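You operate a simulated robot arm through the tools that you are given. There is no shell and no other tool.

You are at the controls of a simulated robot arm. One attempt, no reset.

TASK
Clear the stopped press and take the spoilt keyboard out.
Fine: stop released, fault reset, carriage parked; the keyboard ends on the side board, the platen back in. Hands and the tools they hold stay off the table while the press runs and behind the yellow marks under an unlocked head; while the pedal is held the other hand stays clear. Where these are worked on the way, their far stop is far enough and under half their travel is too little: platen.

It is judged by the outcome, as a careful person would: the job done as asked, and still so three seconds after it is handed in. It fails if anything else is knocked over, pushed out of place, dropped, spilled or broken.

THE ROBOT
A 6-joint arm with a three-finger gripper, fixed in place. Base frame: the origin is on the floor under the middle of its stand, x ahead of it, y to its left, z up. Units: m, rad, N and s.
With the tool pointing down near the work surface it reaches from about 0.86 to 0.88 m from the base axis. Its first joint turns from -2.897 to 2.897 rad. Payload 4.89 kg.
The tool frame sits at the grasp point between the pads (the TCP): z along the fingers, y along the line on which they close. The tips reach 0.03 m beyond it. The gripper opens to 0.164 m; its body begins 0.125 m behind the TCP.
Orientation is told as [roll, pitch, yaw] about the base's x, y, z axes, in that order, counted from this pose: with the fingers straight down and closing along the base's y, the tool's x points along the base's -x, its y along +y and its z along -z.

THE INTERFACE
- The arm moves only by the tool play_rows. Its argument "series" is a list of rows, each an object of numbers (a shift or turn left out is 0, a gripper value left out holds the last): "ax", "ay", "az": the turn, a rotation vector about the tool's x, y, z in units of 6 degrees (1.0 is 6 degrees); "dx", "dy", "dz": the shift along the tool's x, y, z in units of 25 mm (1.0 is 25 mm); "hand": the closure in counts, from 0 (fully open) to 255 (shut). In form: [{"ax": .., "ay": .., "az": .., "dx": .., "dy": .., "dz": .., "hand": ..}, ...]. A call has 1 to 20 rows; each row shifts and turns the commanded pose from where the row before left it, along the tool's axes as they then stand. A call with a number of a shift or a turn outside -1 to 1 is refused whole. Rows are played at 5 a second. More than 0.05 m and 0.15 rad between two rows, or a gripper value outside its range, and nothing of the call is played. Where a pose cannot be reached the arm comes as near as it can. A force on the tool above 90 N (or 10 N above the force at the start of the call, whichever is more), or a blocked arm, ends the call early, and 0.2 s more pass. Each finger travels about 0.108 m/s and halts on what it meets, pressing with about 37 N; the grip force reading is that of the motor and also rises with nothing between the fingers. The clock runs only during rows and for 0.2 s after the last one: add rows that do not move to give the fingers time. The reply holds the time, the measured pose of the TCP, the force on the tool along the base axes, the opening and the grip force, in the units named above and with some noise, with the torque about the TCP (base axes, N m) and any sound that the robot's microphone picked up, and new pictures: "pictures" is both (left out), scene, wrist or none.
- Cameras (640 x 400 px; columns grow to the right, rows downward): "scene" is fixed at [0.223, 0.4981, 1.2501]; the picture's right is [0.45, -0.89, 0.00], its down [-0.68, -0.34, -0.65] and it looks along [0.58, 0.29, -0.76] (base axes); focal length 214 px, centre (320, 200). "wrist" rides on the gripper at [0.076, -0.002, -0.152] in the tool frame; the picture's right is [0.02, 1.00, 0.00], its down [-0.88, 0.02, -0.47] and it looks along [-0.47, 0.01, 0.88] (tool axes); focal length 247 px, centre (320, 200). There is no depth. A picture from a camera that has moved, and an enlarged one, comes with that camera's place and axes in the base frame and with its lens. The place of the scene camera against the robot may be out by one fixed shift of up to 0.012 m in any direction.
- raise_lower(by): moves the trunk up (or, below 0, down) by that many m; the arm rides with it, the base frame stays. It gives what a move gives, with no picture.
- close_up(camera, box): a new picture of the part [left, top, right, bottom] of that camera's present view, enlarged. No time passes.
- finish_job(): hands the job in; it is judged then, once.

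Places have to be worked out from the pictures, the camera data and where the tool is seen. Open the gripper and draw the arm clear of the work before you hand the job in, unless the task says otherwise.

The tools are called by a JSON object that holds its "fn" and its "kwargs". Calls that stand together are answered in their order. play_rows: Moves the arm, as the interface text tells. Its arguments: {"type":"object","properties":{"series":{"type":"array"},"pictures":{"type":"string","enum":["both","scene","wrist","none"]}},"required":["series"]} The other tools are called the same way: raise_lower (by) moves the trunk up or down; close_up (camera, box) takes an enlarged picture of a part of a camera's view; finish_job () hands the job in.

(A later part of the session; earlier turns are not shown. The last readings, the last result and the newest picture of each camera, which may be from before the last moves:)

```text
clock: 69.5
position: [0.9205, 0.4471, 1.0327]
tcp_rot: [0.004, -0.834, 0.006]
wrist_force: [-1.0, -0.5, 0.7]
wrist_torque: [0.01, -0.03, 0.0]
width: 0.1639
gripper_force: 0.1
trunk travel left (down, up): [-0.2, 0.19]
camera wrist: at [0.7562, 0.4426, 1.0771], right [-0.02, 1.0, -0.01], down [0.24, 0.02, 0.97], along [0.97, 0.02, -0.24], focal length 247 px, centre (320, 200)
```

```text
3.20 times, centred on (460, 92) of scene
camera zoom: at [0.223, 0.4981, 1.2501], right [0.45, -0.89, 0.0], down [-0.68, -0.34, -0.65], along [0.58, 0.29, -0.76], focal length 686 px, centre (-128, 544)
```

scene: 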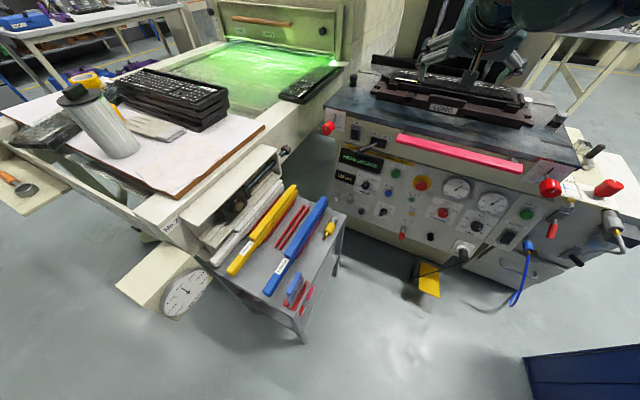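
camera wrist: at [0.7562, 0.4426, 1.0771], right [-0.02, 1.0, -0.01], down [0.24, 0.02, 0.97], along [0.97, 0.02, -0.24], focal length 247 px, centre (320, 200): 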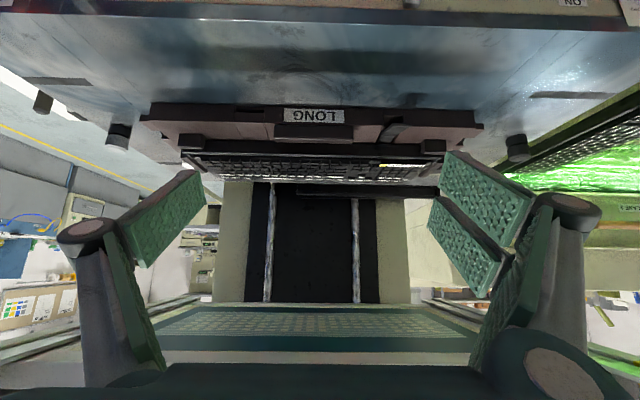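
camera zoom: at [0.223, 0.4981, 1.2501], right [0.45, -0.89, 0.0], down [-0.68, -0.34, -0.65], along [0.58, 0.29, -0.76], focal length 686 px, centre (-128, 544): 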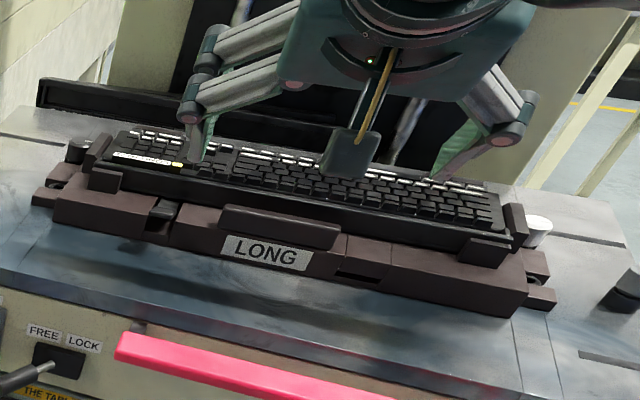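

The bar centre is near y=0.438 and x≈1.09, but depth is still uncertain by about 1 cm. I'll move lower and closer for better parallax, still in front of the platen.

{"fn": "play_rows", "kwargs": {"series": [{"dx": -0.025, "dz": 0.921, "dy": -0.09}, {"dx": -0.025, "dz": 0.921, "dy": -0.09}, {"dx": -0.025, "dz": 0.921, "dy": -0.09}, {"dx": 0.3, "dz": 0.6, "dy": -0.09}], "pictures": "wrist"}}

{"fn": "close_up", "kwargs": {"camera": "wrist", "box": [200, 60, 440, 210]}}

```text
clock: 70.5
position: [0.9788, 0.4391, 0.9709]
tcp_rot: [0.004, -0.835, 0.004]
wrist_force: [-0.5, -0.5, -0.1]
wrist_torque: [0.03, 0.0, -0.01]
width: 0.164
gripper_force: 0.0
trunk travel left (down, up): [-0.2, 0.19]
camera wrist: at [0.8137, 0.435, 1.0164], right [-0.02, 1.0, -0.01], down [0.24, 0.02, 0.97], along [0.97, 0.02, -0.24], focal length 247 px, centre (320, 200)
```

wrist: 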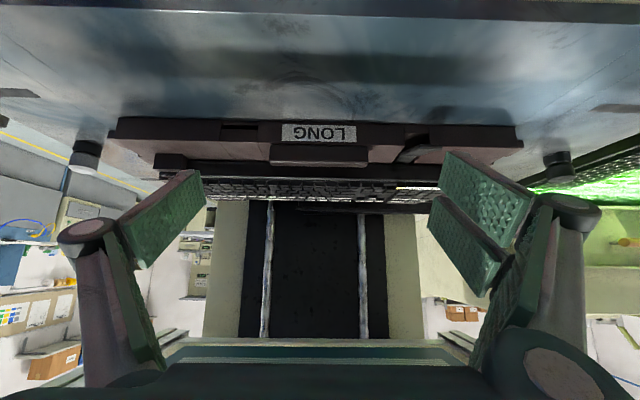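

```text
2.67 times, centred on (320, 135) of wrist
camera zoom: at [0.8137, 0.435, 1.0164], right [-0.02, 1.0, -0.01], down [0.24, 0.02, 0.97], along [0.97, 0.02, -0.24], focal length 659 px, centre (320, 373)
```

zoom: 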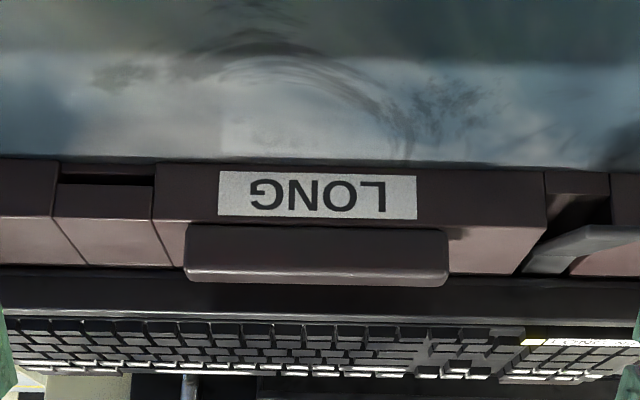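

The label centre is now well fixed at (1.0896, 0.438, 0.863). The table is at z≈0.848, the platen top at z≈0.877, and the bar spans x 1.094–1.117, y 0.378–0.499, top at z≈0.898. I'll steepen slightly and hover above the bar ends with about 0.145 m opening.

{"fn": "play_rows", "kwargs": {"series": [{"ay": 0.82, "hand": 28}, {"ay": 0.82}, {"dx": -0.514, "dz": 0.706}, {"dx": -0.514, "dz": 0.706}, {"dx": -0.514, "dz": 0.706}, {"dx": -0.514, "dz": 0.706}, {"dx": -0.514, "dz": 0.706}], "pictures": "both"}}

{"fn": "close_up", "kwargs": {"camera": "wrist", "box": [180, 100, 460, 275]}}

{"fn": "close_up", "kwargs": {"camera": "scene", "box": [360, 0, 560, 125]}}

```text
clock: 72.1
position: [1.0844, 0.4389, 0.9412]
tcp_rot: [0.003, -0.663, 0.004]
wrist_force: [-0.5, 0.5, 1.4]
wrist_torque: [0.02, -0.02, 0.02]
width: 0.1457
gripper_force: 0.0
trunk travel left (down, up): [-0.2, 0.19]
camera wrist: at [0.9297, 0.4347, 1.0138], right [-0.02, 1.0, -0.01], down [0.4, 0.02, 0.91], along [0.91, 0.02, -0.4], focal length 247 px, centre (320, 200)
```

scene: 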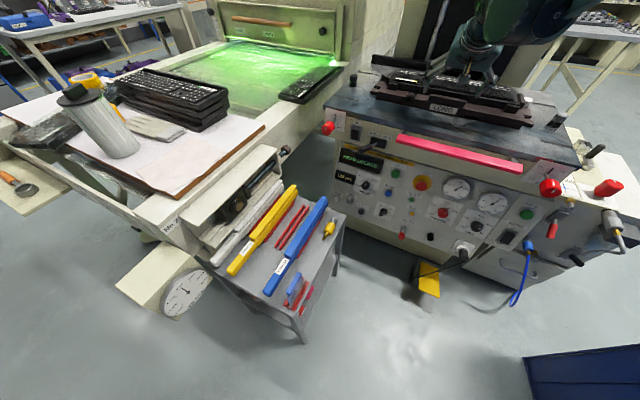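
wrist: 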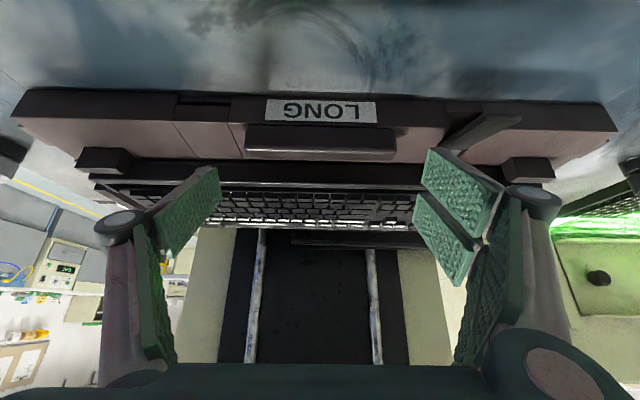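

```text
2.29 times, centred on (320, 188) of wrist
camera zoom: at [0.9297, 0.4347, 1.0138], right [-0.02, 1.0, -0.01], down [0.4, 0.02, 0.91], along [0.91, 0.02, -0.4], focal length 564 px, centre (320, 229)
```

zoom: 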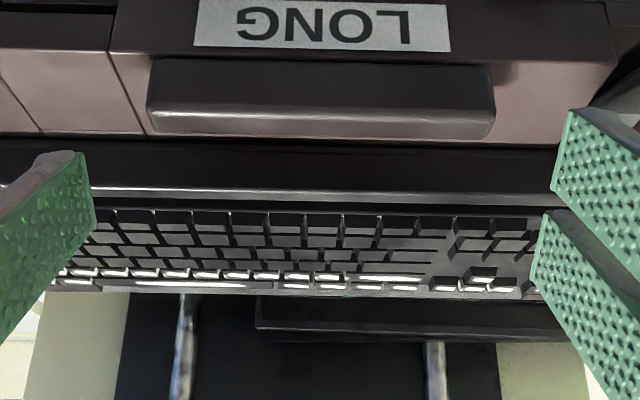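

```text
3.20 times, centred on (460, 62) of scene
camera zoom: at [0.223, 0.4981, 1.2501], right [0.45, -0.89, 0.0], down [-0.68, -0.34, -0.65], along [0.58, 0.29, -0.76], focal length 686 px, centre (-128, 640)
```

zoom: 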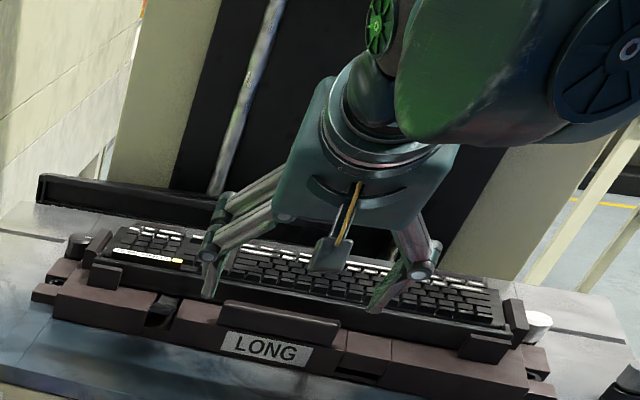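

The bar's end faces are at y≈0.377 and 0.499 and the fingertips clear them. I'll lower most of the way so the tips flank the bar ends just above the platen.

{"fn": "play_rows", "kwargs": {"series": [{"dx": 0.16, "dz": 0.433, "dy": -0.01}, {"dx": 0.16, "dz": 0.433, "dy": -0.01}, {"dx": 0.16, "dz": 0.433, "dy": -0.01}, {}], "pictures": "wrist"}}

{"fn": "close_up", "kwargs": {"camera": "wrist", "box": [180, 100, 460, 275]}}

{"fn": "close_up", "kwargs": {"camera": "scene", "box": [400, 60, 520, 135]}}

```text
clock: 73.1
position: [1.0931, 0.4386, 0.9075]
tcp_rot: [0.004, -0.662, 0.007]
wrist_force: [0.2, -0.2, -0.3]
wrist_torque: [-0.01, -0.02, 0.01]
width: 0.1456
gripper_force: 0.1
trunk travel left (down, up): [-0.2, 0.19]
camera wrist: at [0.9404, 0.4347, 0.9805], right [-0.02, 1.0, -0.01], down [0.4, 0.02, 0.91], along [0.91, 0.02, -0.4], focal length 247 px, centre (320, 200)
```

wrist: 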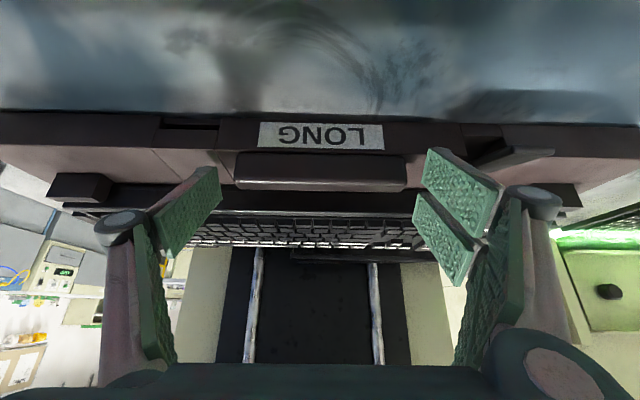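

```text
2.29 times, centred on (320, 188) of wrist
camera zoom: at [0.9404, 0.4347, 0.9805], right [-0.02, 1.0, -0.01], down [0.4, 0.02, 0.91], along [0.91, 0.02, -0.4], focal length 564 px, centre (320, 229)
```

zoom: 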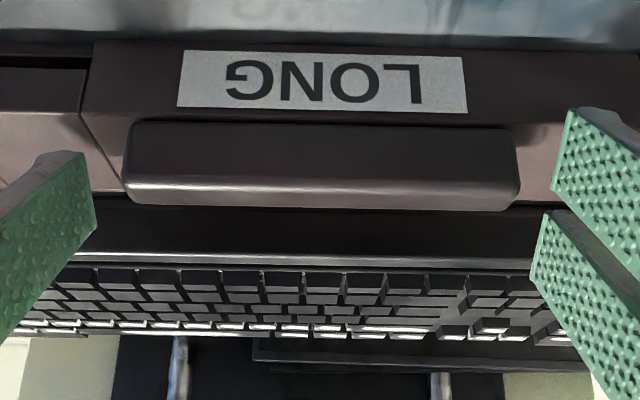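

```text
5.33 times, centred on (460, 98) of scene
camera zoom: at [0.223, 0.4981, 1.2501], right [0.45, -0.89, 0.0], down [-0.68, -0.34, -0.65], along [0.58, 0.29, -0.76], focal length 1144 px, centre (-427, 747)
```

zoom: 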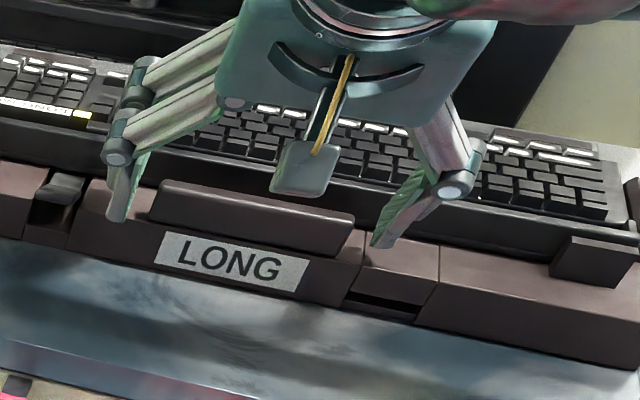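

The scene view shows the fingertips just beside both ends of the bar. I lower 5 mm more and close on the bar ends.

{"fn": "play_rows", "kwargs": {"series": [{"dx": 0.12, "dz": 0.16}, {}, {"hand": 255}, {}, {}], "pictures": "wrist"}}

{"fn": "close_up", "kwargs": {"camera": "scene", "box": [400, 60, 520, 135]}}

```text
clock: 74.3
position: [1.091, 0.4391, 0.9088]
tcp_rot: [0.006, -0.665, 0.006]
wrist_force: [-48.4, 7.9, 49.9]
wrist_torque: [3.07, 1.54, 2.3]
width: 0.1214
gripper_force: 37.0
trunk travel left (down, up): [-0.2, 0.19]
camera wrist: at [0.9363, 0.4352, 0.9802], right [-0.03, 1.0, -0.01], down [0.4, 0.02, 0.92], along [0.92, 0.02, -0.4], focal length 247 px, centre (320, 200)
```

wrist: 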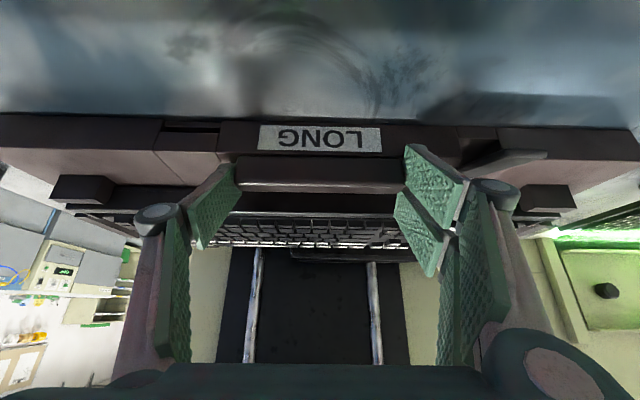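

```text
5.33 times, centred on (460, 98) of scene
camera zoom: at [0.223, 0.4981, 1.2501], right [0.45, -0.89, 0.0], down [-0.68, -0.34, -0.65], along [0.58, 0.29, -0.76], focal length 1144 px, centre (-427, 747)
```

zoom: 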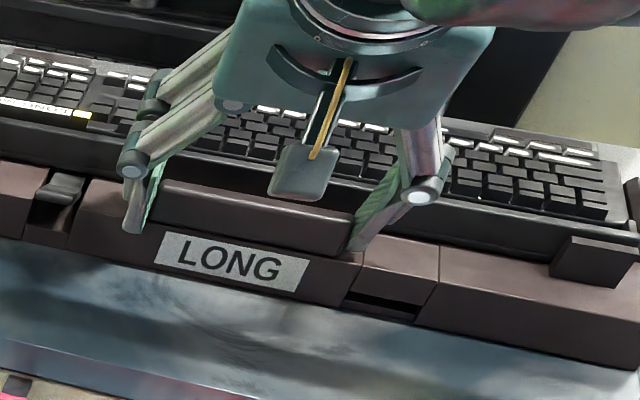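

Gripped at 0.121 m, but the tips press the platen edge at about 70 N. I back off about 4 mm along the tool axis to relieve that before pulling.

{"fn": "play_rows", "kwargs": {"series": [{"dz": -0.1}, {"dz": -0.08}, {}], "pictures": "none"}}

```text
clock: 75.1
position: [1.0906, 0.4394, 0.909]
tcp_rot: [0.004, -0.664, 0.005]
wrist_force: [-17.8, 16.7, 30.4]
wrist_torque: [2.93, 0.36, 1.66]
width: 0.1197
gripper_force: 36.9
trunk travel left (down, up): [-0.2, 0.19]
```

Contact force is lower now. I pull straight toward −x by 3 cm and check whether the platen follows.

{"fn": "play_rows", "kwargs": {"series": [{"dx": 0.315, "dz": -0.246}, {"dx": 0.315, "dz": -0.246}, {"dx": 0.315, "dz": -0.246}], "pictures": "wrist"}}

{"fn": "close_up", "kwargs": {"camera": "scene", "box": [360, 50, 560, 175]}}

```text
clock: 75.9
position: [1.0619, 0.4387, 0.9048]
tcp_rot: [0.001, -0.659, 0.005]
wrist_force: [-6.0, 9.5, -6.2]
wrist_torque: [0.69, -0.06, 1.0]
width: 0.1198
gripper_force: 37.1
trunk travel left (down, up): [-0.2, 0.19]
camera wrist: at [0.9068, 0.4346, 0.9777], right [-0.02, 1.0, -0.01], down [0.41, 0.02, 0.91], along [0.91, 0.02, -0.41], focal length 247 px, centre (320, 200)
```

wrist: 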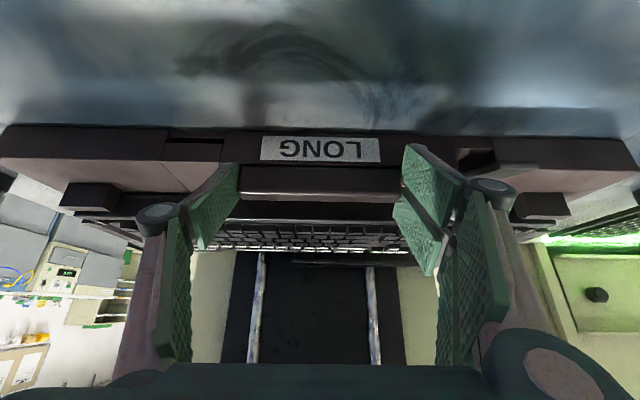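

```text
3.20 times, centred on (460, 112) of scene
camera zoom: at [0.223, 0.4981, 1.2501], right [0.45, -0.89, 0.0], down [-0.68, -0.34, -0.65], along [0.58, 0.29, -0.76], focal length 686 px, centre (-128, 480)
```

zoom: 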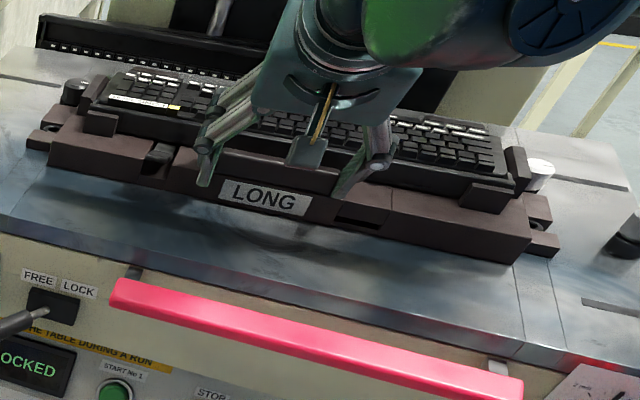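

The platen slides out with the bar. I keep pulling in steps toward its far stop, watching the force.

{"fn": "play_rows", "kwargs": {"series": [{"dx": 0.4725, "dz": -0.369}, {"dx": 0.4725, "dz": -0.369}, {"dx": 0.4725, "dz": -0.369}, {"dx": 0.4725, "dz": -0.369}], "pictures": "wrist"}}

{"fn": "close_up", "kwargs": {"camera": "scene", "box": [360, 50, 560, 175]}}

```text
clock: 76.9
position: [1.0012, 0.4407, 0.9076]
tcp_rot: [0.002, -0.661, 0.003]
wrist_force: [-7.7, 3.1, -4.8]
wrist_torque: [0.02, 0.23, -1.03]
width: 0.12
gripper_force: 37.0
trunk travel left (down, up): [-0.2, 0.19]
camera wrist: at [0.8463, 0.4349, 0.9794], right [-0.02, 1.0, -0.01], down [0.4, 0.02, 0.91], along [0.91, 0.02, -0.4], focal length 247 px, centre (320, 200)
```

wrist: 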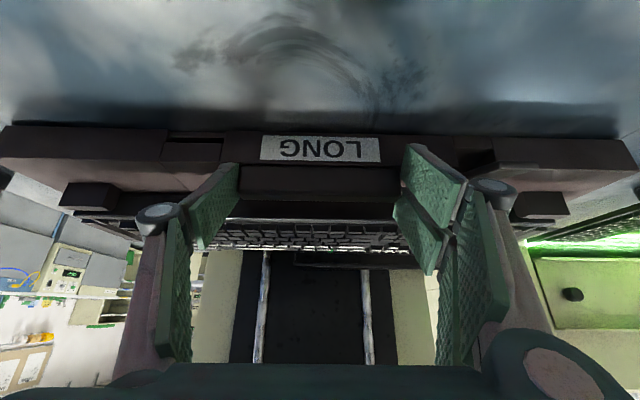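

```text
3.20 times, centred on (460, 112) of scene
camera zoom: at [0.223, 0.4981, 1.2501], right [0.45, -0.89, 0.0], down [-0.68, -0.34, -0.65], along [0.58, 0.29, -0.76], focal length 686 px, centre (-128, 480)
```

zoom: 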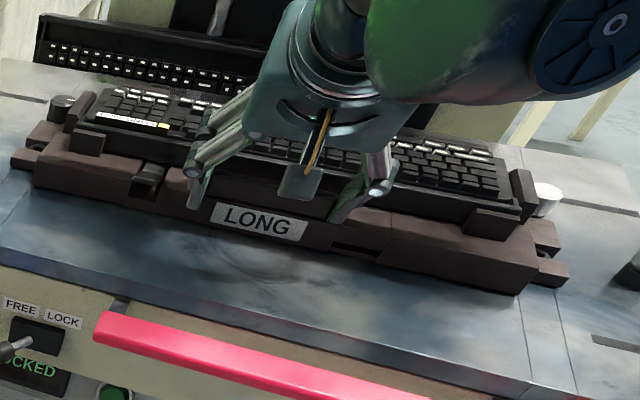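

It has moved 9 cm with only about 8 N of drag. I'll keep pulling toward the stop.

{"fn": "play_rows", "kwargs": {"series": [{"dx": 0.4725, "dz": -0.369}, {"dx": 0.4725, "dz": -0.369}, {"dx": 0.4725, "dz": -0.369}, {"dx": 0.4725, "dz": -0.369}], "pictures": "wrist"}}

{"fn": "close_up", "kwargs": {"camera": "scene", "box": [360, 50, 560, 175]}}

```text
clock: 77.9
position: [0.9408, 0.4389, 0.9051]
tcp_rot: [0.001, -0.663, 0.006]
wrist_force: [-1.1, -1.8, -6.2]
wrist_torque: [1.15, 0.23, 0.22]
width: 0.1198
gripper_force: 36.7
trunk travel left (down, up): [-0.2, 0.19]
camera wrist: at [0.7867, 0.435, 0.9788], right [-0.02, 1.0, -0.01], down [0.4, 0.02, 0.91], along [0.91, 0.02, -0.4], focal length 247 px, centre (320, 200)
```

wrist: 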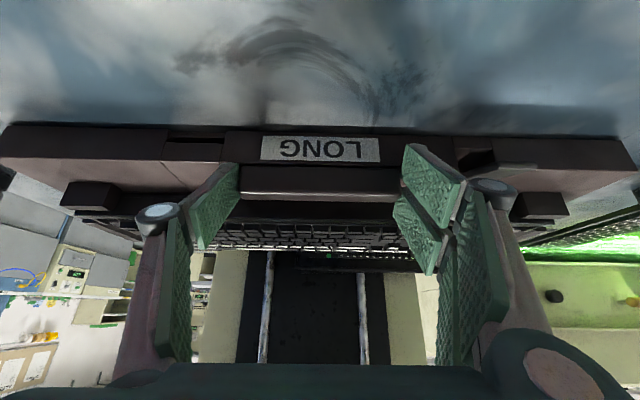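

```text
3.20 times, centred on (460, 112) of scene
camera zoom: at [0.223, 0.4981, 1.2501], right [0.45, -0.89, 0.0], down [-0.68, -0.34, -0.65], along [0.58, 0.29, -0.76], focal length 686 px, centre (-128, 480)
```

zoom: 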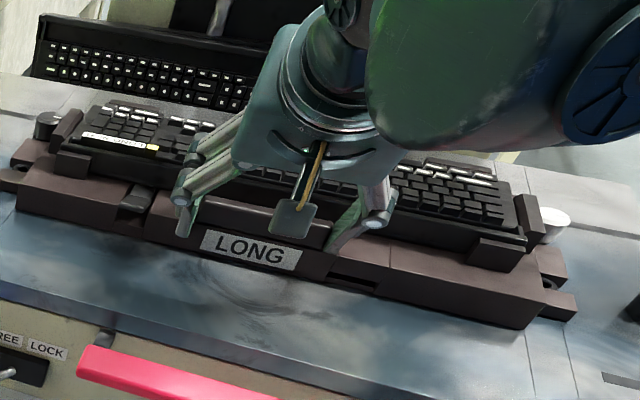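

The whole grey table slides with the platen, and drag stays near zero. I continue toward the stop.

{"fn": "play_rows", "kwargs": {"series": [{"dx": 0.4725, "dz": -0.369}, {"dx": 0.4725, "dz": -0.369}, {"dx": 0.4725, "dz": -0.369}, {"dx": 0.4725, "dz": -0.369}], "pictures": "both"}}

```text
clock: 78.9
position: [0.8811, 0.4382, 0.906]
tcp_rot: [0.004, -0.661, 0.007]
wrist_force: [0.0, 7.2, -6.9]
wrist_torque: [0.13, 0.96, 0.83]
width: 0.1199
gripper_force: 36.8
trunk travel left (down, up): [-0.2, 0.19]
camera wrist: at [0.7272, 0.4344, 0.9786], right [-0.03, 1.0, -0.01], down [0.4, 0.02, 0.91], along [0.91, 0.02, -0.4], focal length 247 px, centre (320, 200)
```

scene: 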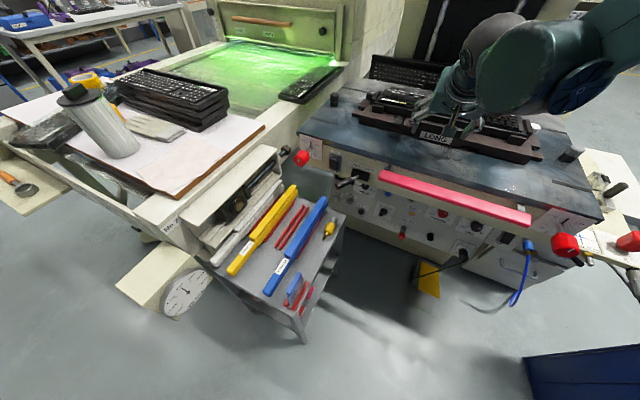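
wrist: 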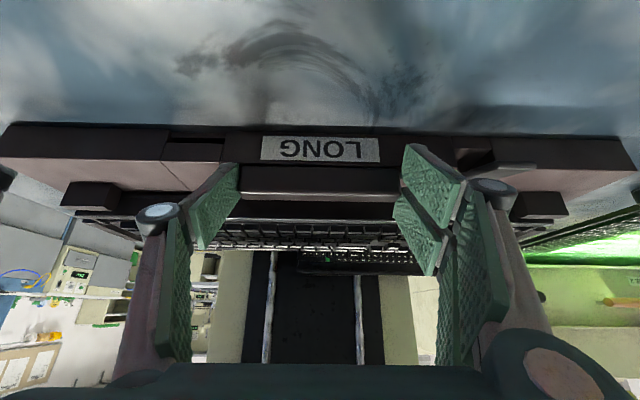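

The whole front strip, including the pink bar, comes out as part of the sliding platen. It has moved 0.21 m so far with no resistance, so I continue to its stop.

{"fn": "play_rows", "kwargs": {"series": [{"dx": 0.4725, "dz": -0.369}, {"dx": 0.4725, "dz": -0.369}, {"dx": 0.4725, "dz": -0.369}, {"dx": 0.315, "dz": -0.246}], "pictures": "both"}}

```text
clock: 79.9
position: [0.8255, 0.4388, 0.9061]
tcp_rot: [0.004, -0.66, 0.005]
wrist_force: [-3.7, 16.1, -1.8]
wrist_torque: [0.54, -0.38, 1.22]
width: 0.1197
gripper_force: 37.1
trunk travel left (down, up): [-0.2, 0.19]
camera wrist: at [0.6715, 0.4342, 0.9784], right [-0.02, 1.0, -0.01], down [0.4, 0.02, 0.91], along [0.91, 0.02, -0.4], focal length 247 px, centre (320, 200)
```

scene: 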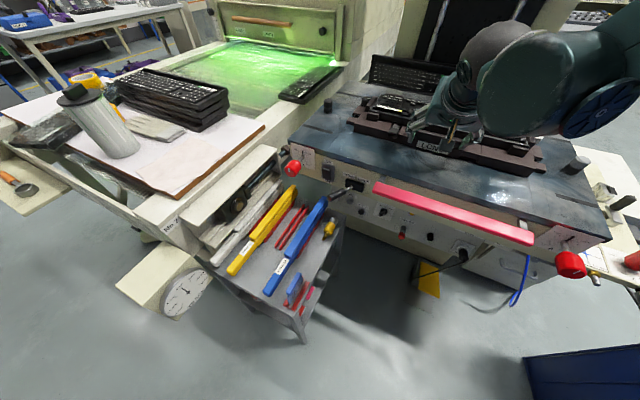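
wrist: 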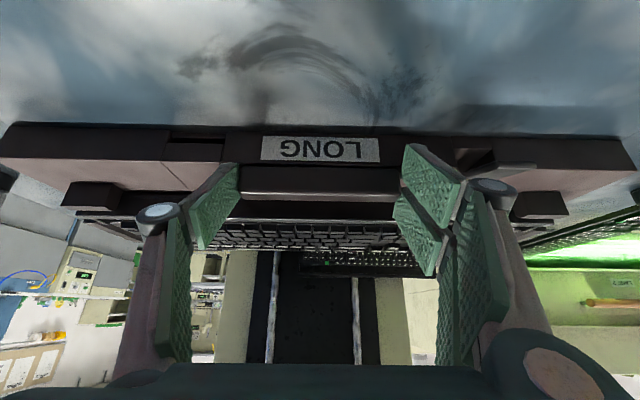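

It is out 0.265 m and still free, so I keep going toward the stop.

{"fn": "play_rows", "kwargs": {"series": [{"dx": 0.4725, "dz": -0.369}, {"dx": 0.4725, "dz": -0.369}, {"dx": 0.4725, "dz": -0.369}], "pictures": "both"}}

```text
clock: 80.7
position: [0.779, 0.4375, 0.9054]
tcp_rot: [0.003, -0.661, 0.005]
wrist_force: [-4.8, 28.5, -2.9]
wrist_torque: [0.22, 0.61, 0.83]
width: 0.1198
gripper_force: 37.1
trunk travel left (down, up): [-0.2, 0.19]
camera wrist: at [0.6249, 0.4336, 0.9784], right [-0.02, 1.0, -0.01], down [0.4, 0.02, 0.91], along [0.91, 0.02, -0.4], focal length 247 px, centre (320, 200)
```

scene: 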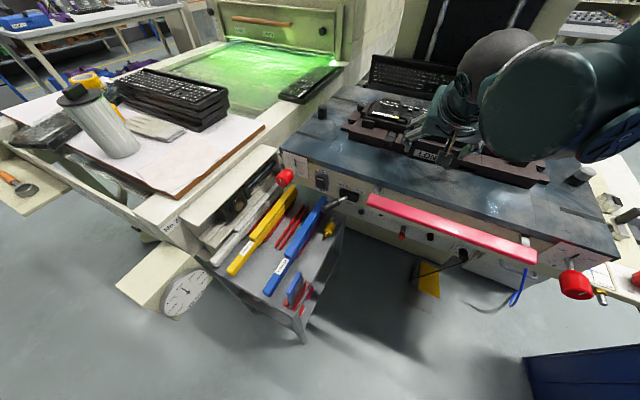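
wrist: 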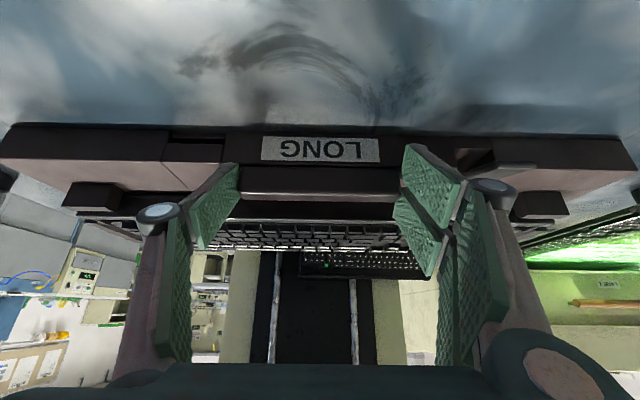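

It is out 0.31 m and the keyboard is nearly clear of the head. I add a small +y correction for the 28 N side force and keep pulling gently to find the stop.

{"fn": "play_rows", "kwargs": {"series": [{"dx": 0.315, "dz": -0.246, "dy": 0.06}, {"dx": 0.315, "dz": -0.246, "dy": 0.03}, {"dx": 0.315, "dz": -0.246}], "pictures": "both"}}

```text
clock: 81.5
position: [0.7498, 0.4387, 0.9059]
tcp_rot: [0.003, -0.662, 0.006]
wrist_force: [-4.7, 3.9, -5.7]
wrist_torque: [-1.11, 0.31, -0.83]
width: 0.12
gripper_force: 36.9
trunk travel left (down, up): [-0.2, 0.19]
camera wrist: at [0.5967, 0.4345, 0.979], right [-0.02, 1.0, -0.01], down [0.4, 0.02, 0.91], along [0.91, 0.02, -0.41], focal length 247 px, centre (320, 200)
```

scene: 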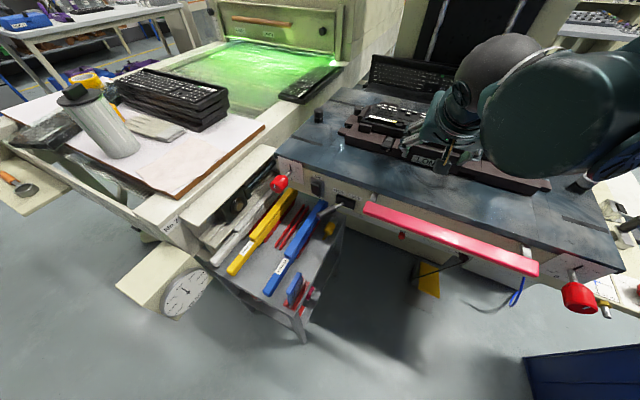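
wrist: 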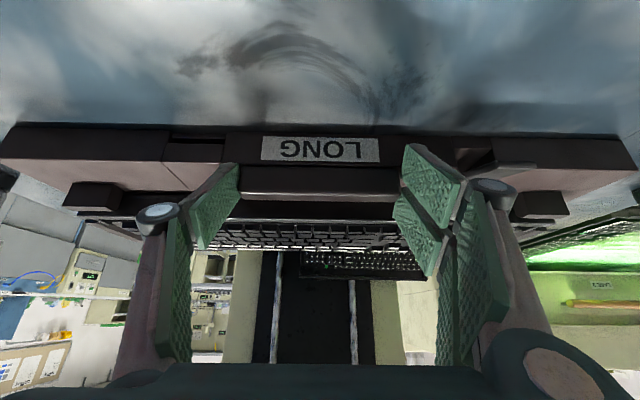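

It is out 0.34 m with still no stop felt. I pull another 2 cm carefully.

{"fn": "play_rows", "kwargs": {"series": [{"dx": 0.315, "dz": -0.246}, {"dx": 0.315, "dz": -0.246}], "pictures": "none"}}

```text
clock: 82.1
position: [0.7307, 0.4384, 0.9064]
tcp_rot: [0.002, -0.66, 0.005]
wrist_force: [-5.2, 3.0, -7.4]
wrist_torque: [-0.12, 0.72, -0.44]
width: 0.1199
gripper_force: 36.7
trunk travel left (down, up): [-0.2, 0.19]
```

{"fn": "play_rows", "kwargs": {"series": [{"dx": 0.315, "dz": -0.246}, {"dx": 0.315, "dz": -0.246}], "pictures": "both"}}

```text
clock: 82.7
position: [0.7131, 0.4399, 0.9076]
tcp_rot: [0.002, -0.661, 0.009]
wrist_force: [27.7, 11.9, -1.8]
wrist_torque: [-0.14, -0.64, -0.09]
width: 0.1199
gripper_force: 37.3
trunk travel left (down, up): [-0.2, 0.19]
camera wrist: at [0.5595, 0.4348, 0.9794], right [-0.02, 1.0, -0.01], down [0.4, 0.02, 0.92], along [0.92, 0.02, -0.4], focal length 247 px, centre (320, 200)
```

scene: 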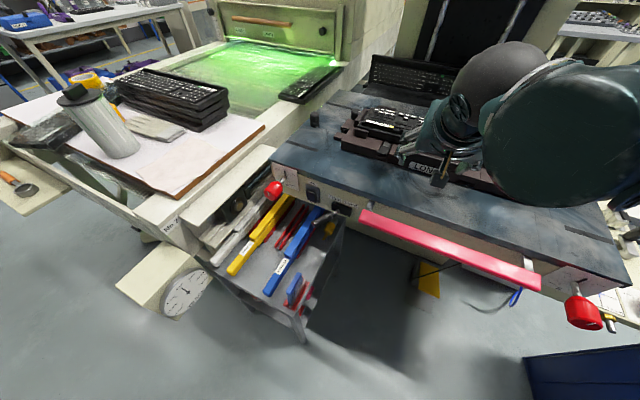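
wrist: 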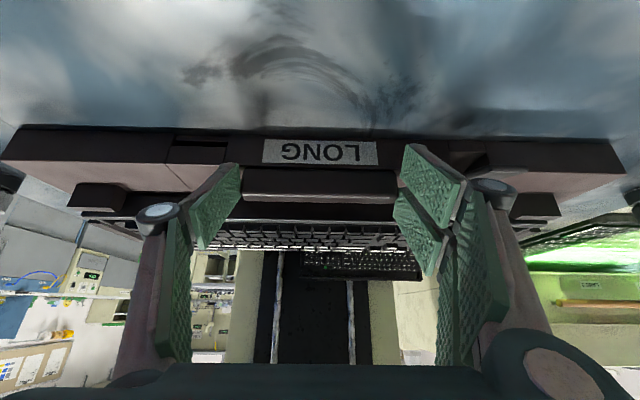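

The force rose to +28 N, so the platen is at its far stop after about 0.38 m of travel. I release the bar, lift off and look at how the keyboard is held.

{"fn": "play_rows", "kwargs": {"series": [{"hand": 20}, {}, {}, {"dx": -0.4, "dz": -0.6}, {"dx": -0.4, "dz": -0.6}, {"dx": -0.6, "dz": -0.8}, {"dx": -0.6, "dz": -0.8}, {"dx": -0.6, "dz": -0.8}, {"dx": -0.6, "dz": -0.8}, {"ay": 1}, {"ay": 1}], "pictures": "both"}}

{"fn": "close_up", "kwargs": {"camera": "wrist", "box": [150, 40, 470, 240]}}

{"fn": "close_up", "kwargs": {"camera": "scene", "box": [270, 40, 510, 190]}}

```text
clock: 85.1
position: [0.7069, 0.4392, 1.0435]
tcp_rot: [0.005, -0.451, 0.008]
wrist_force: [0.2, -0.3, 1.1]
wrist_torque: [0.01, -0.09, 0.02]
width: 0.1512
gripper_force: 0.1
trunk travel left (down, up): [-0.2, 0.19]
camera wrist: at [0.5711, 0.434, 1.146], right [-0.03, 1.0, -0.01], down [0.59, 0.02, 0.81], along [0.81, 0.02, -0.59], focal length 247 px, centre (320, 200)
```

scene: 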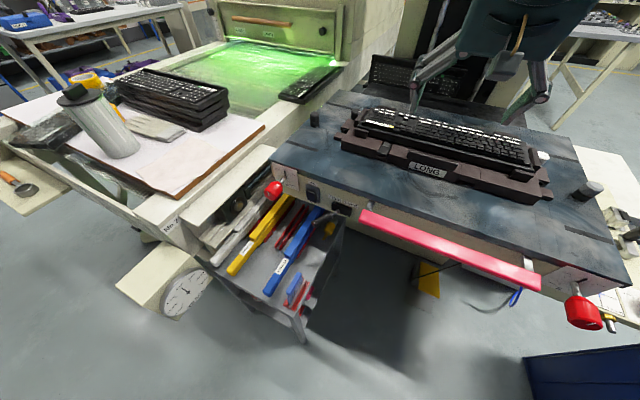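
wrist: 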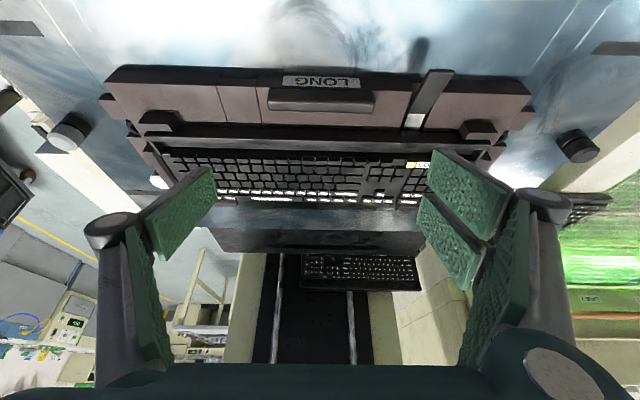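

```text
2.00 times, centred on (310, 140) of wrist
camera zoom: at [0.5711, 0.434, 1.146], right [-0.03, 1.0, -0.01], down [0.59, 0.02, 0.81], along [0.81, 0.02, -0.59], focal length 494 px, centre (340, 320)
```

zoom: 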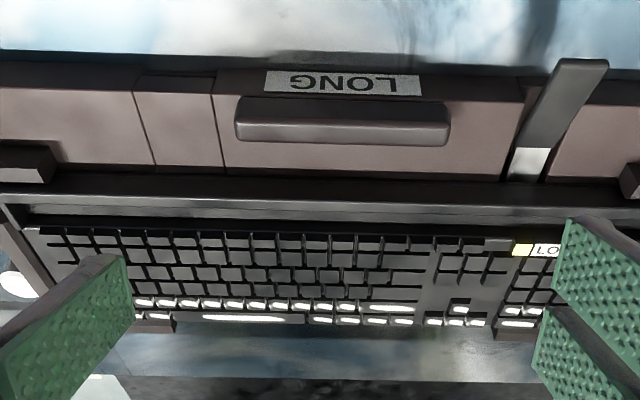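

```text
2.67 times, centred on (390, 115) of scene
camera zoom: at [0.223, 0.4981, 1.2501], right [0.45, -0.89, 0.0], down [-0.68, -0.34, -0.65], along [0.58, 0.29, -0.76], focal length 572 px, centre (133, 427)
```

zoom: 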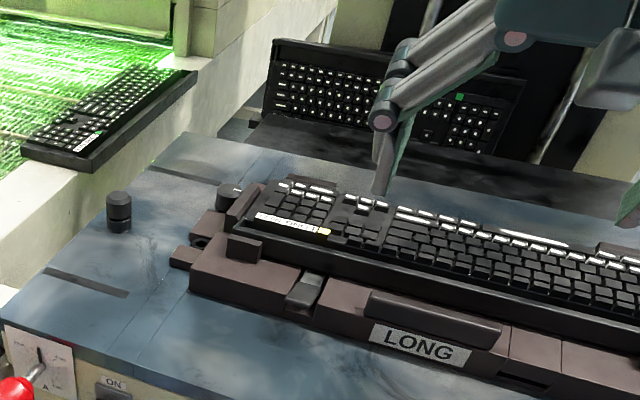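

The spoilt keyboard ("LONG No 21", yellow mark) sits in a nest of corner blocks on the platen, clear of the head. There is a grey lever in a slot at its front-left, so I'll zoom in on the lever, the ON/OFF switch and the nest before gripping.

{"fn": "close_up", "kwargs": {"camera": "wrist", "box": [380, 50, 500, 140]}}

{"fn": "close_up", "kwargs": {"camera": "scene", "box": [340, 95, 420, 160]}}

{"fn": "close_up", "kwargs": {"camera": "scene", "box": [300, 165, 380, 215]}}

{"fn": "close_up", "kwargs": {"camera": "scene", "box": [400, 100, 560, 200]}}

{"fn": "close_up", "kwargs": {"camera": "wrist", "box": [100, 60, 260, 220]}}

```text
4.44 times, centred on (440, 95) of wrist
camera zoom: at [0.5711, 0.434, 1.146], right [-0.03, 1.0, -0.01], down [0.59, 0.02, 0.81], along [0.81, 0.02, -0.59], focal length 1098 px, centre (-213, 667)
```

zoom: 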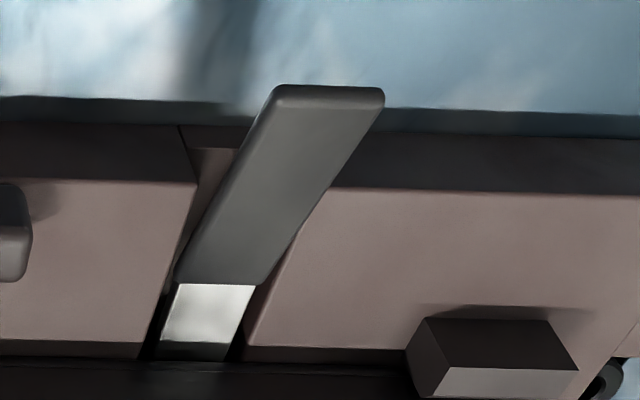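

```text
6.15 times, centred on (380, 128) of scene
camera zoom: at [0.223, 0.4981, 1.2501], right [0.45, -0.89, 0.0], down [-0.68, -0.34, -0.65], along [0.58, 0.29, -0.76], focal length 1320 px, centre (-49, 646)
```

zoom: 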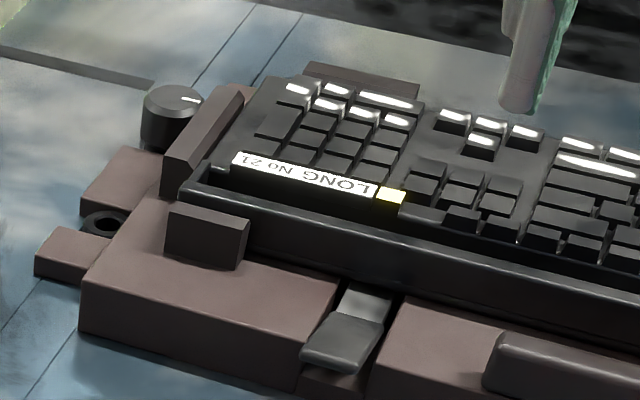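

```text
8.00 times, centred on (340, 190) of scene
camera zoom: at [0.223, 0.4981, 1.2501], right [0.45, -0.89, 0.0], down [-0.68, -0.34, -0.65], along [0.58, 0.29, -0.76], focal length 1716 px, centre (160, 280)
```

zoom: 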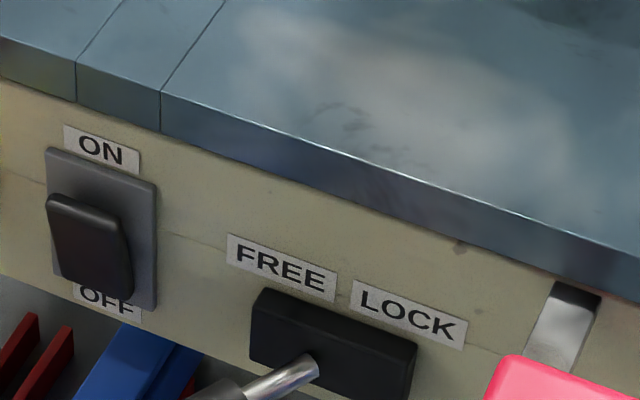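

```text
4.00 times, centred on (480, 150) of scene
camera zoom: at [0.223, 0.4981, 1.2501], right [0.45, -0.89, 0.0], down [-0.68, -0.34, -0.65], along [0.58, 0.29, -0.76], focal length 858 px, centre (-320, 400)
```

zoom: 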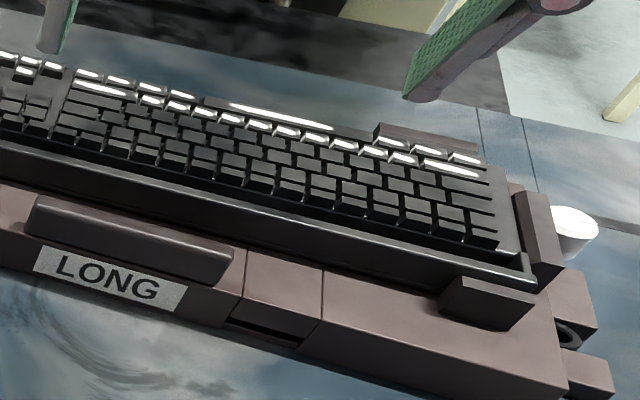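

```text
2.50 times, centred on (180, 140) of wrist
camera zoom: at [0.5711, 0.434, 1.146], right [-0.03, 1.0, -0.01], down [0.59, 0.02, 0.81], along [0.81, 0.02, -0.59], focal length 617 px, centre (670, 350)
```

zoom: 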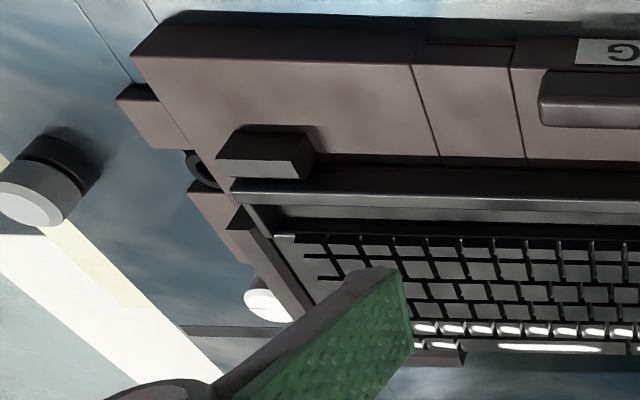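

The grey lever is a finger-paddle ejector whose metal tongue runs to the keyboard front. The keyboard itself only sits between blocks, with its middle front and rear edges free; it measures about 0.13 m deep by 0.43 m long. I'll raise the trunk and test whether I can point straight down with the fingers closing front-to-back.

{"fn": "raise_lower", "kwargs": {"by": 0.19}}

{"fn": "play_rows", "kwargs": {"series": [{"ay": 1, "hand": 0}, {"ay": 1}, {"ay": 1}, {"ay": 1}, {"ay": 0.3}, {"az": -1}, {"az": -1}, {"az": -1}, {"az": -1}, {"az": -1}, {"az": -1}, {"az": -1}, {"az": -1}, {"az": -1}, {"az": -1}, {"az": -1}, {"az": -1}, {"az": -1}, {"az": -1}, {"az": -1}], "pictures": "both"}}

```text
clock: 87.2
position: [0.7074, 0.4386, 1.2322]
tcp_rot: [0.004, -0.454, 0.004]
wrist_force: [-0.2, -1.1, 0.0]
wrist_torque: [-0.03, -0.01, 0.02]
width: 0.1512
gripper_force: 0.1
trunk travel left (down, up): [-0.39, 0.0]
```

```text
clock: 91.4
position: [0.7076, 0.4377, 1.2339]
tcp_rot: [-0.001, -0.002, 1.579]
wrist_force: [-0.3, 0.6, 0.9]
wrist_torque: [0.0, -0.03, 0.0]
width: 0.164
gripper_force: 0.1
trunk travel left (down, up): [-0.39, 0.0]
camera wrist: at [0.7092, 0.3598, 1.3846], right [-1.0, -0.03, 0.0], down [-0.03, 0.88, 0.48], along [-0.01, 0.47, -0.88], focal length 247 px, centre (320, 200)
```

scene: 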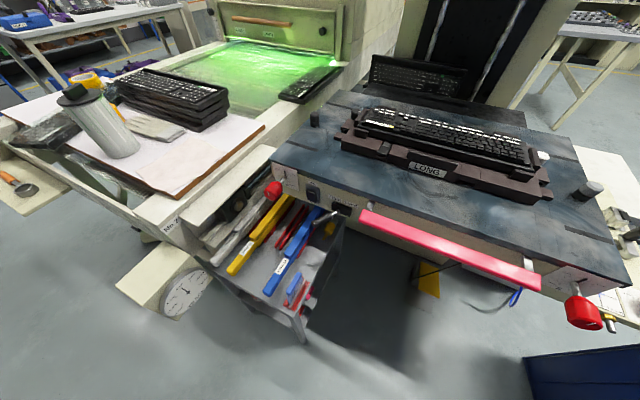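
wrist: 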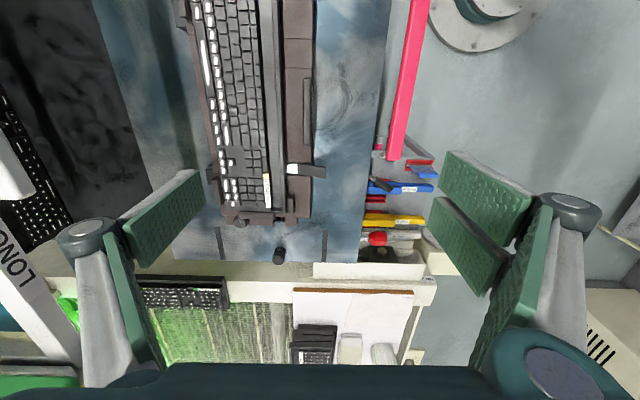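

Vertical with the closing direction along x is reachable here. This top view is good for measuring the keyboard and the board, so I'll zoom.

{"fn": "close_up", "kwargs": {"camera": "wrist", "box": [160, 0, 400, 150]}}

{"fn": "close_up", "kwargs": {"camera": "wrist", "box": [160, 120, 400, 270]}}

{"fn": "close_up", "kwargs": {"camera": "wrist", "box": [240, 240, 460, 378]}}

```text
2.67 times, centred on (280, 75) of wrist
camera zoom: at [0.7092, 0.3598, 1.3846], right [-1.0, -0.03, 0.0], down [-0.03, 0.88, 0.48], along [-0.01, 0.47, -0.88], focal length 659 px, centre (427, 533)
```

zoom: 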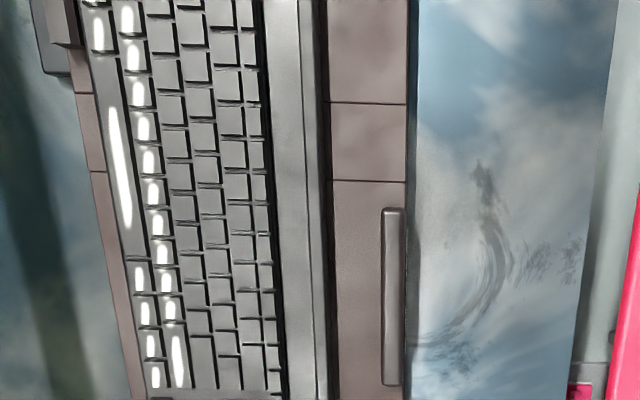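

```text
2.67 times, centred on (280, 195) of wrist
camera zoom: at [0.7092, 0.3598, 1.3846], right [-1.0, -0.03, 0.0], down [-0.03, 0.88, 0.48], along [-0.01, 0.47, -0.88], focal length 659 px, centre (427, 213)
```

zoom: 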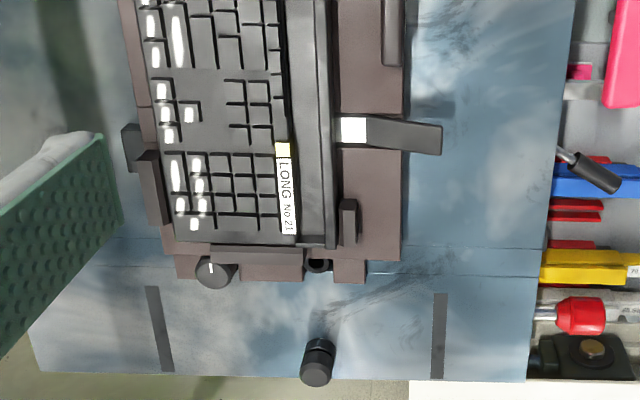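

```text
2.90 times, centred on (350, 309) of wrist
camera zoom: at [0.7092, 0.3598, 1.3846], right [-1.0, -0.03, 0.0], down [-0.03, 0.88, 0.48], along [-0.01, 0.47, -0.88], focal length 716 px, centre (233, -116)
```

zoom: 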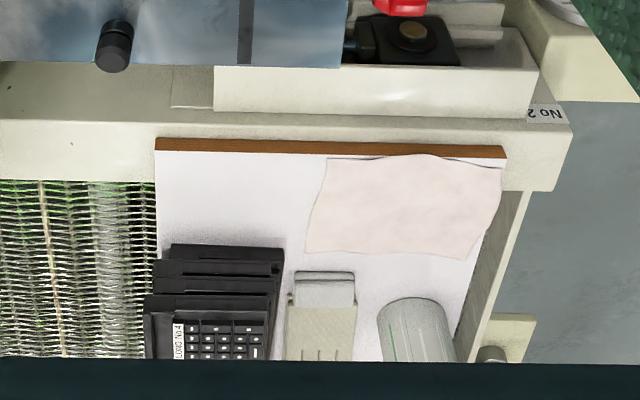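

This view pins things down: the keyboard spans x 0.780–0.925, y 0.223–0.653, so its centre is about (0.852, 0.438). The side board's free strip is x 0.386–0.779, y 0.997–1.14, at z≈0.83. I'll move above the keyboard centre, still high, and test reach with a vertical hand.

{"fn": "play_rows", "kwargs": {"series": [{"dy": -0.58, "dz": 0.6}, {"dy": -0.58, "dz": 0.6}, {"dy": -0.58, "dz": 0.6}, {"dy": -0.58, "dz": 0.6}, {"dy": -0.58, "dz": 0.6}, {"dy": -0.58, "dz": 0.6}, {"dy": -0.58, "dz": 0.6}, {"dy": -0.58, "dz": 0.6}, {"dy": -0.58, "dz": 0.6}, {"dy": -0.58, "dz": 0.6}], "pictures": "both"}}

```text
clock: 93.6
position: [0.853, 0.4385, 1.0835]
tcp_rot: [-0.005, -0.003, 1.579]
wrist_force: [-0.6, 0.3, -0.1]
wrist_torque: [0.03, -0.04, -0.01]
width: 0.1641
gripper_force: 0.2
trunk travel left (down, up): [-0.39, 0.0]
camera wrist: at [0.8544, 0.3602, 1.2347], right [-1.0, -0.03, 0.0], down [-0.03, 0.88, 0.48], along [-0.01, 0.47, -0.88], focal length 247 px, centre (320, 200)
```

scene: 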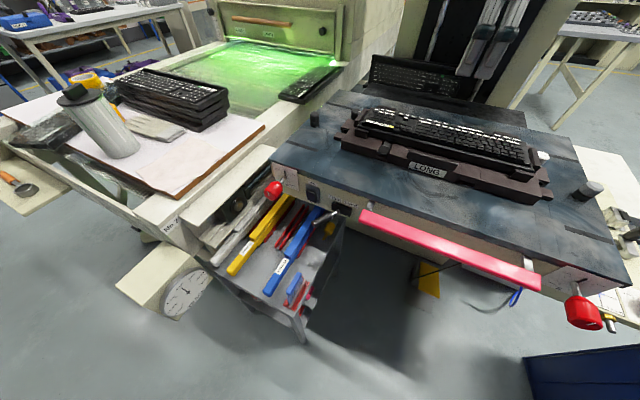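
wrist: 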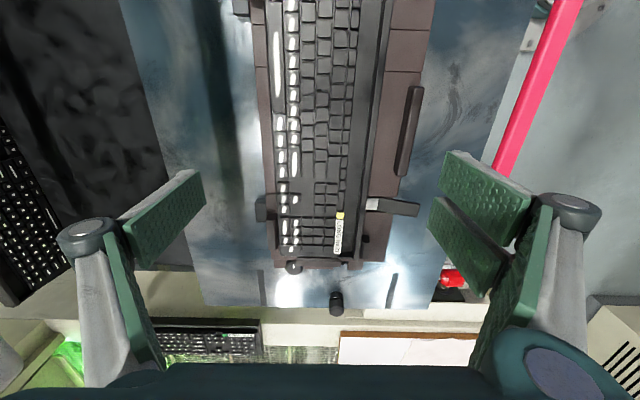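

The pose above the keyboard is reachable. Before gripping, I'll check empty-handed that I can reach the side board with the right orientation: first up and across, then turning the hand.

{"fn": "play_rows", "kwargs": {"series": [{"dz": -0.93}, {"dz": -0.93}, {"dz": -0.93}, {"dz": -0.93}, {"dz": -0.93}, {"dx": -0.982, "dy": 0.428}, {"dx": -0.982, "dy": 0.428}, {"dx": -0.982, "dy": 0.428}, {"dx": -0.982, "dy": 0.428}, {"dx": -0.982, "dy": 0.428}, {"dx": -0.982, "dy": 0.428}, {"dx": -0.982, "dy": 0.428}, {"dx": -0.982, "dy": 0.428}, {"dx": -0.982, "dy": 0.428}, {"dx": -0.982, "dy": 0.428}, {"dx": -0.982, "dy": 0.428}, {"dx": -0.982, "dy": 0.428}], "pictures": "none"}}

{"fn": "play_rows", "kwargs": {"series": [{"dx": -0.982, "dy": 0.428}, {"dx": -0.982, "dy": 0.428}, {"dx": -0.982, "dy": 0.428}, {"dx": -0.982, "dy": 0.428}, {"dx": -0.982, "dy": 0.428}, {"dx": -0.982, "dy": 0.428}, {"dx": -0.982, "dy": 0.428}, {"dx": -0.982, "dy": 0.428}, {"dx": -0.982, "dy": 0.428}, {"dx": -0.982, "dy": 0.428}, {"dx": -0.982, "dy": 0.428}, {"dx": -0.982, "dy": 0.428}, {"dx": -0.982, "dy": 0.428}], "pictures": "both"}}

```text
clock: 97.2
position: [0.7229, 0.734, 1.2011]
tcp_rot: [-0.001, -0.003, 1.578]
wrist_force: [-0.4, -0.2, 0.7]
wrist_torque: [0.08, 0.06, -0.03]
width: 0.1641
gripper_force: 0.0
trunk travel left (down, up): [-0.39, 0.0]
```

```text
clock: 100.0
position: [0.5819, 1.0504, 1.1988]
tcp_rot: [-0.003, -0.004, 1.578]
wrist_force: [0.4, -0.6, 0.7]
wrist_torque: [0.09, 0.05, 0.01]
width: 0.1642
gripper_force: 0.1
trunk travel left (down, up): [-0.39, 0.0]
camera wrist: at [0.5826, 0.9726, 1.3504], right [-1.0, -0.03, 0.0], down [-0.03, 0.88, 0.48], along [-0.01, 0.48, -0.88], focal length 247 px, centre (320, 200)
```

scene: 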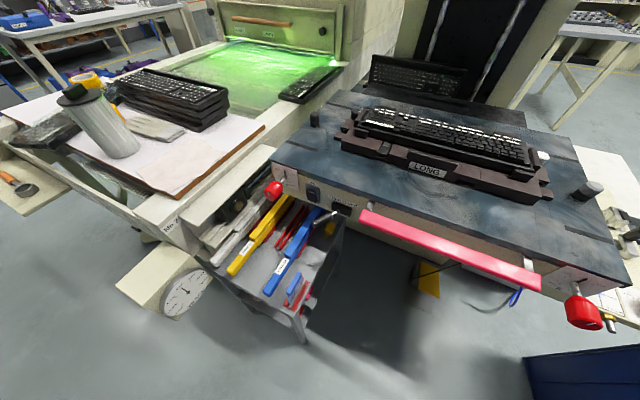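
wrist: 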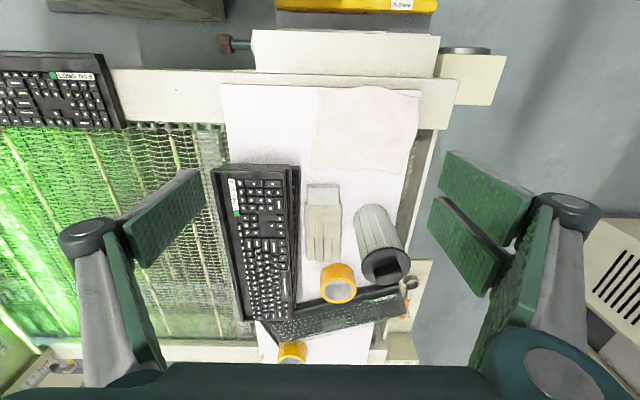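

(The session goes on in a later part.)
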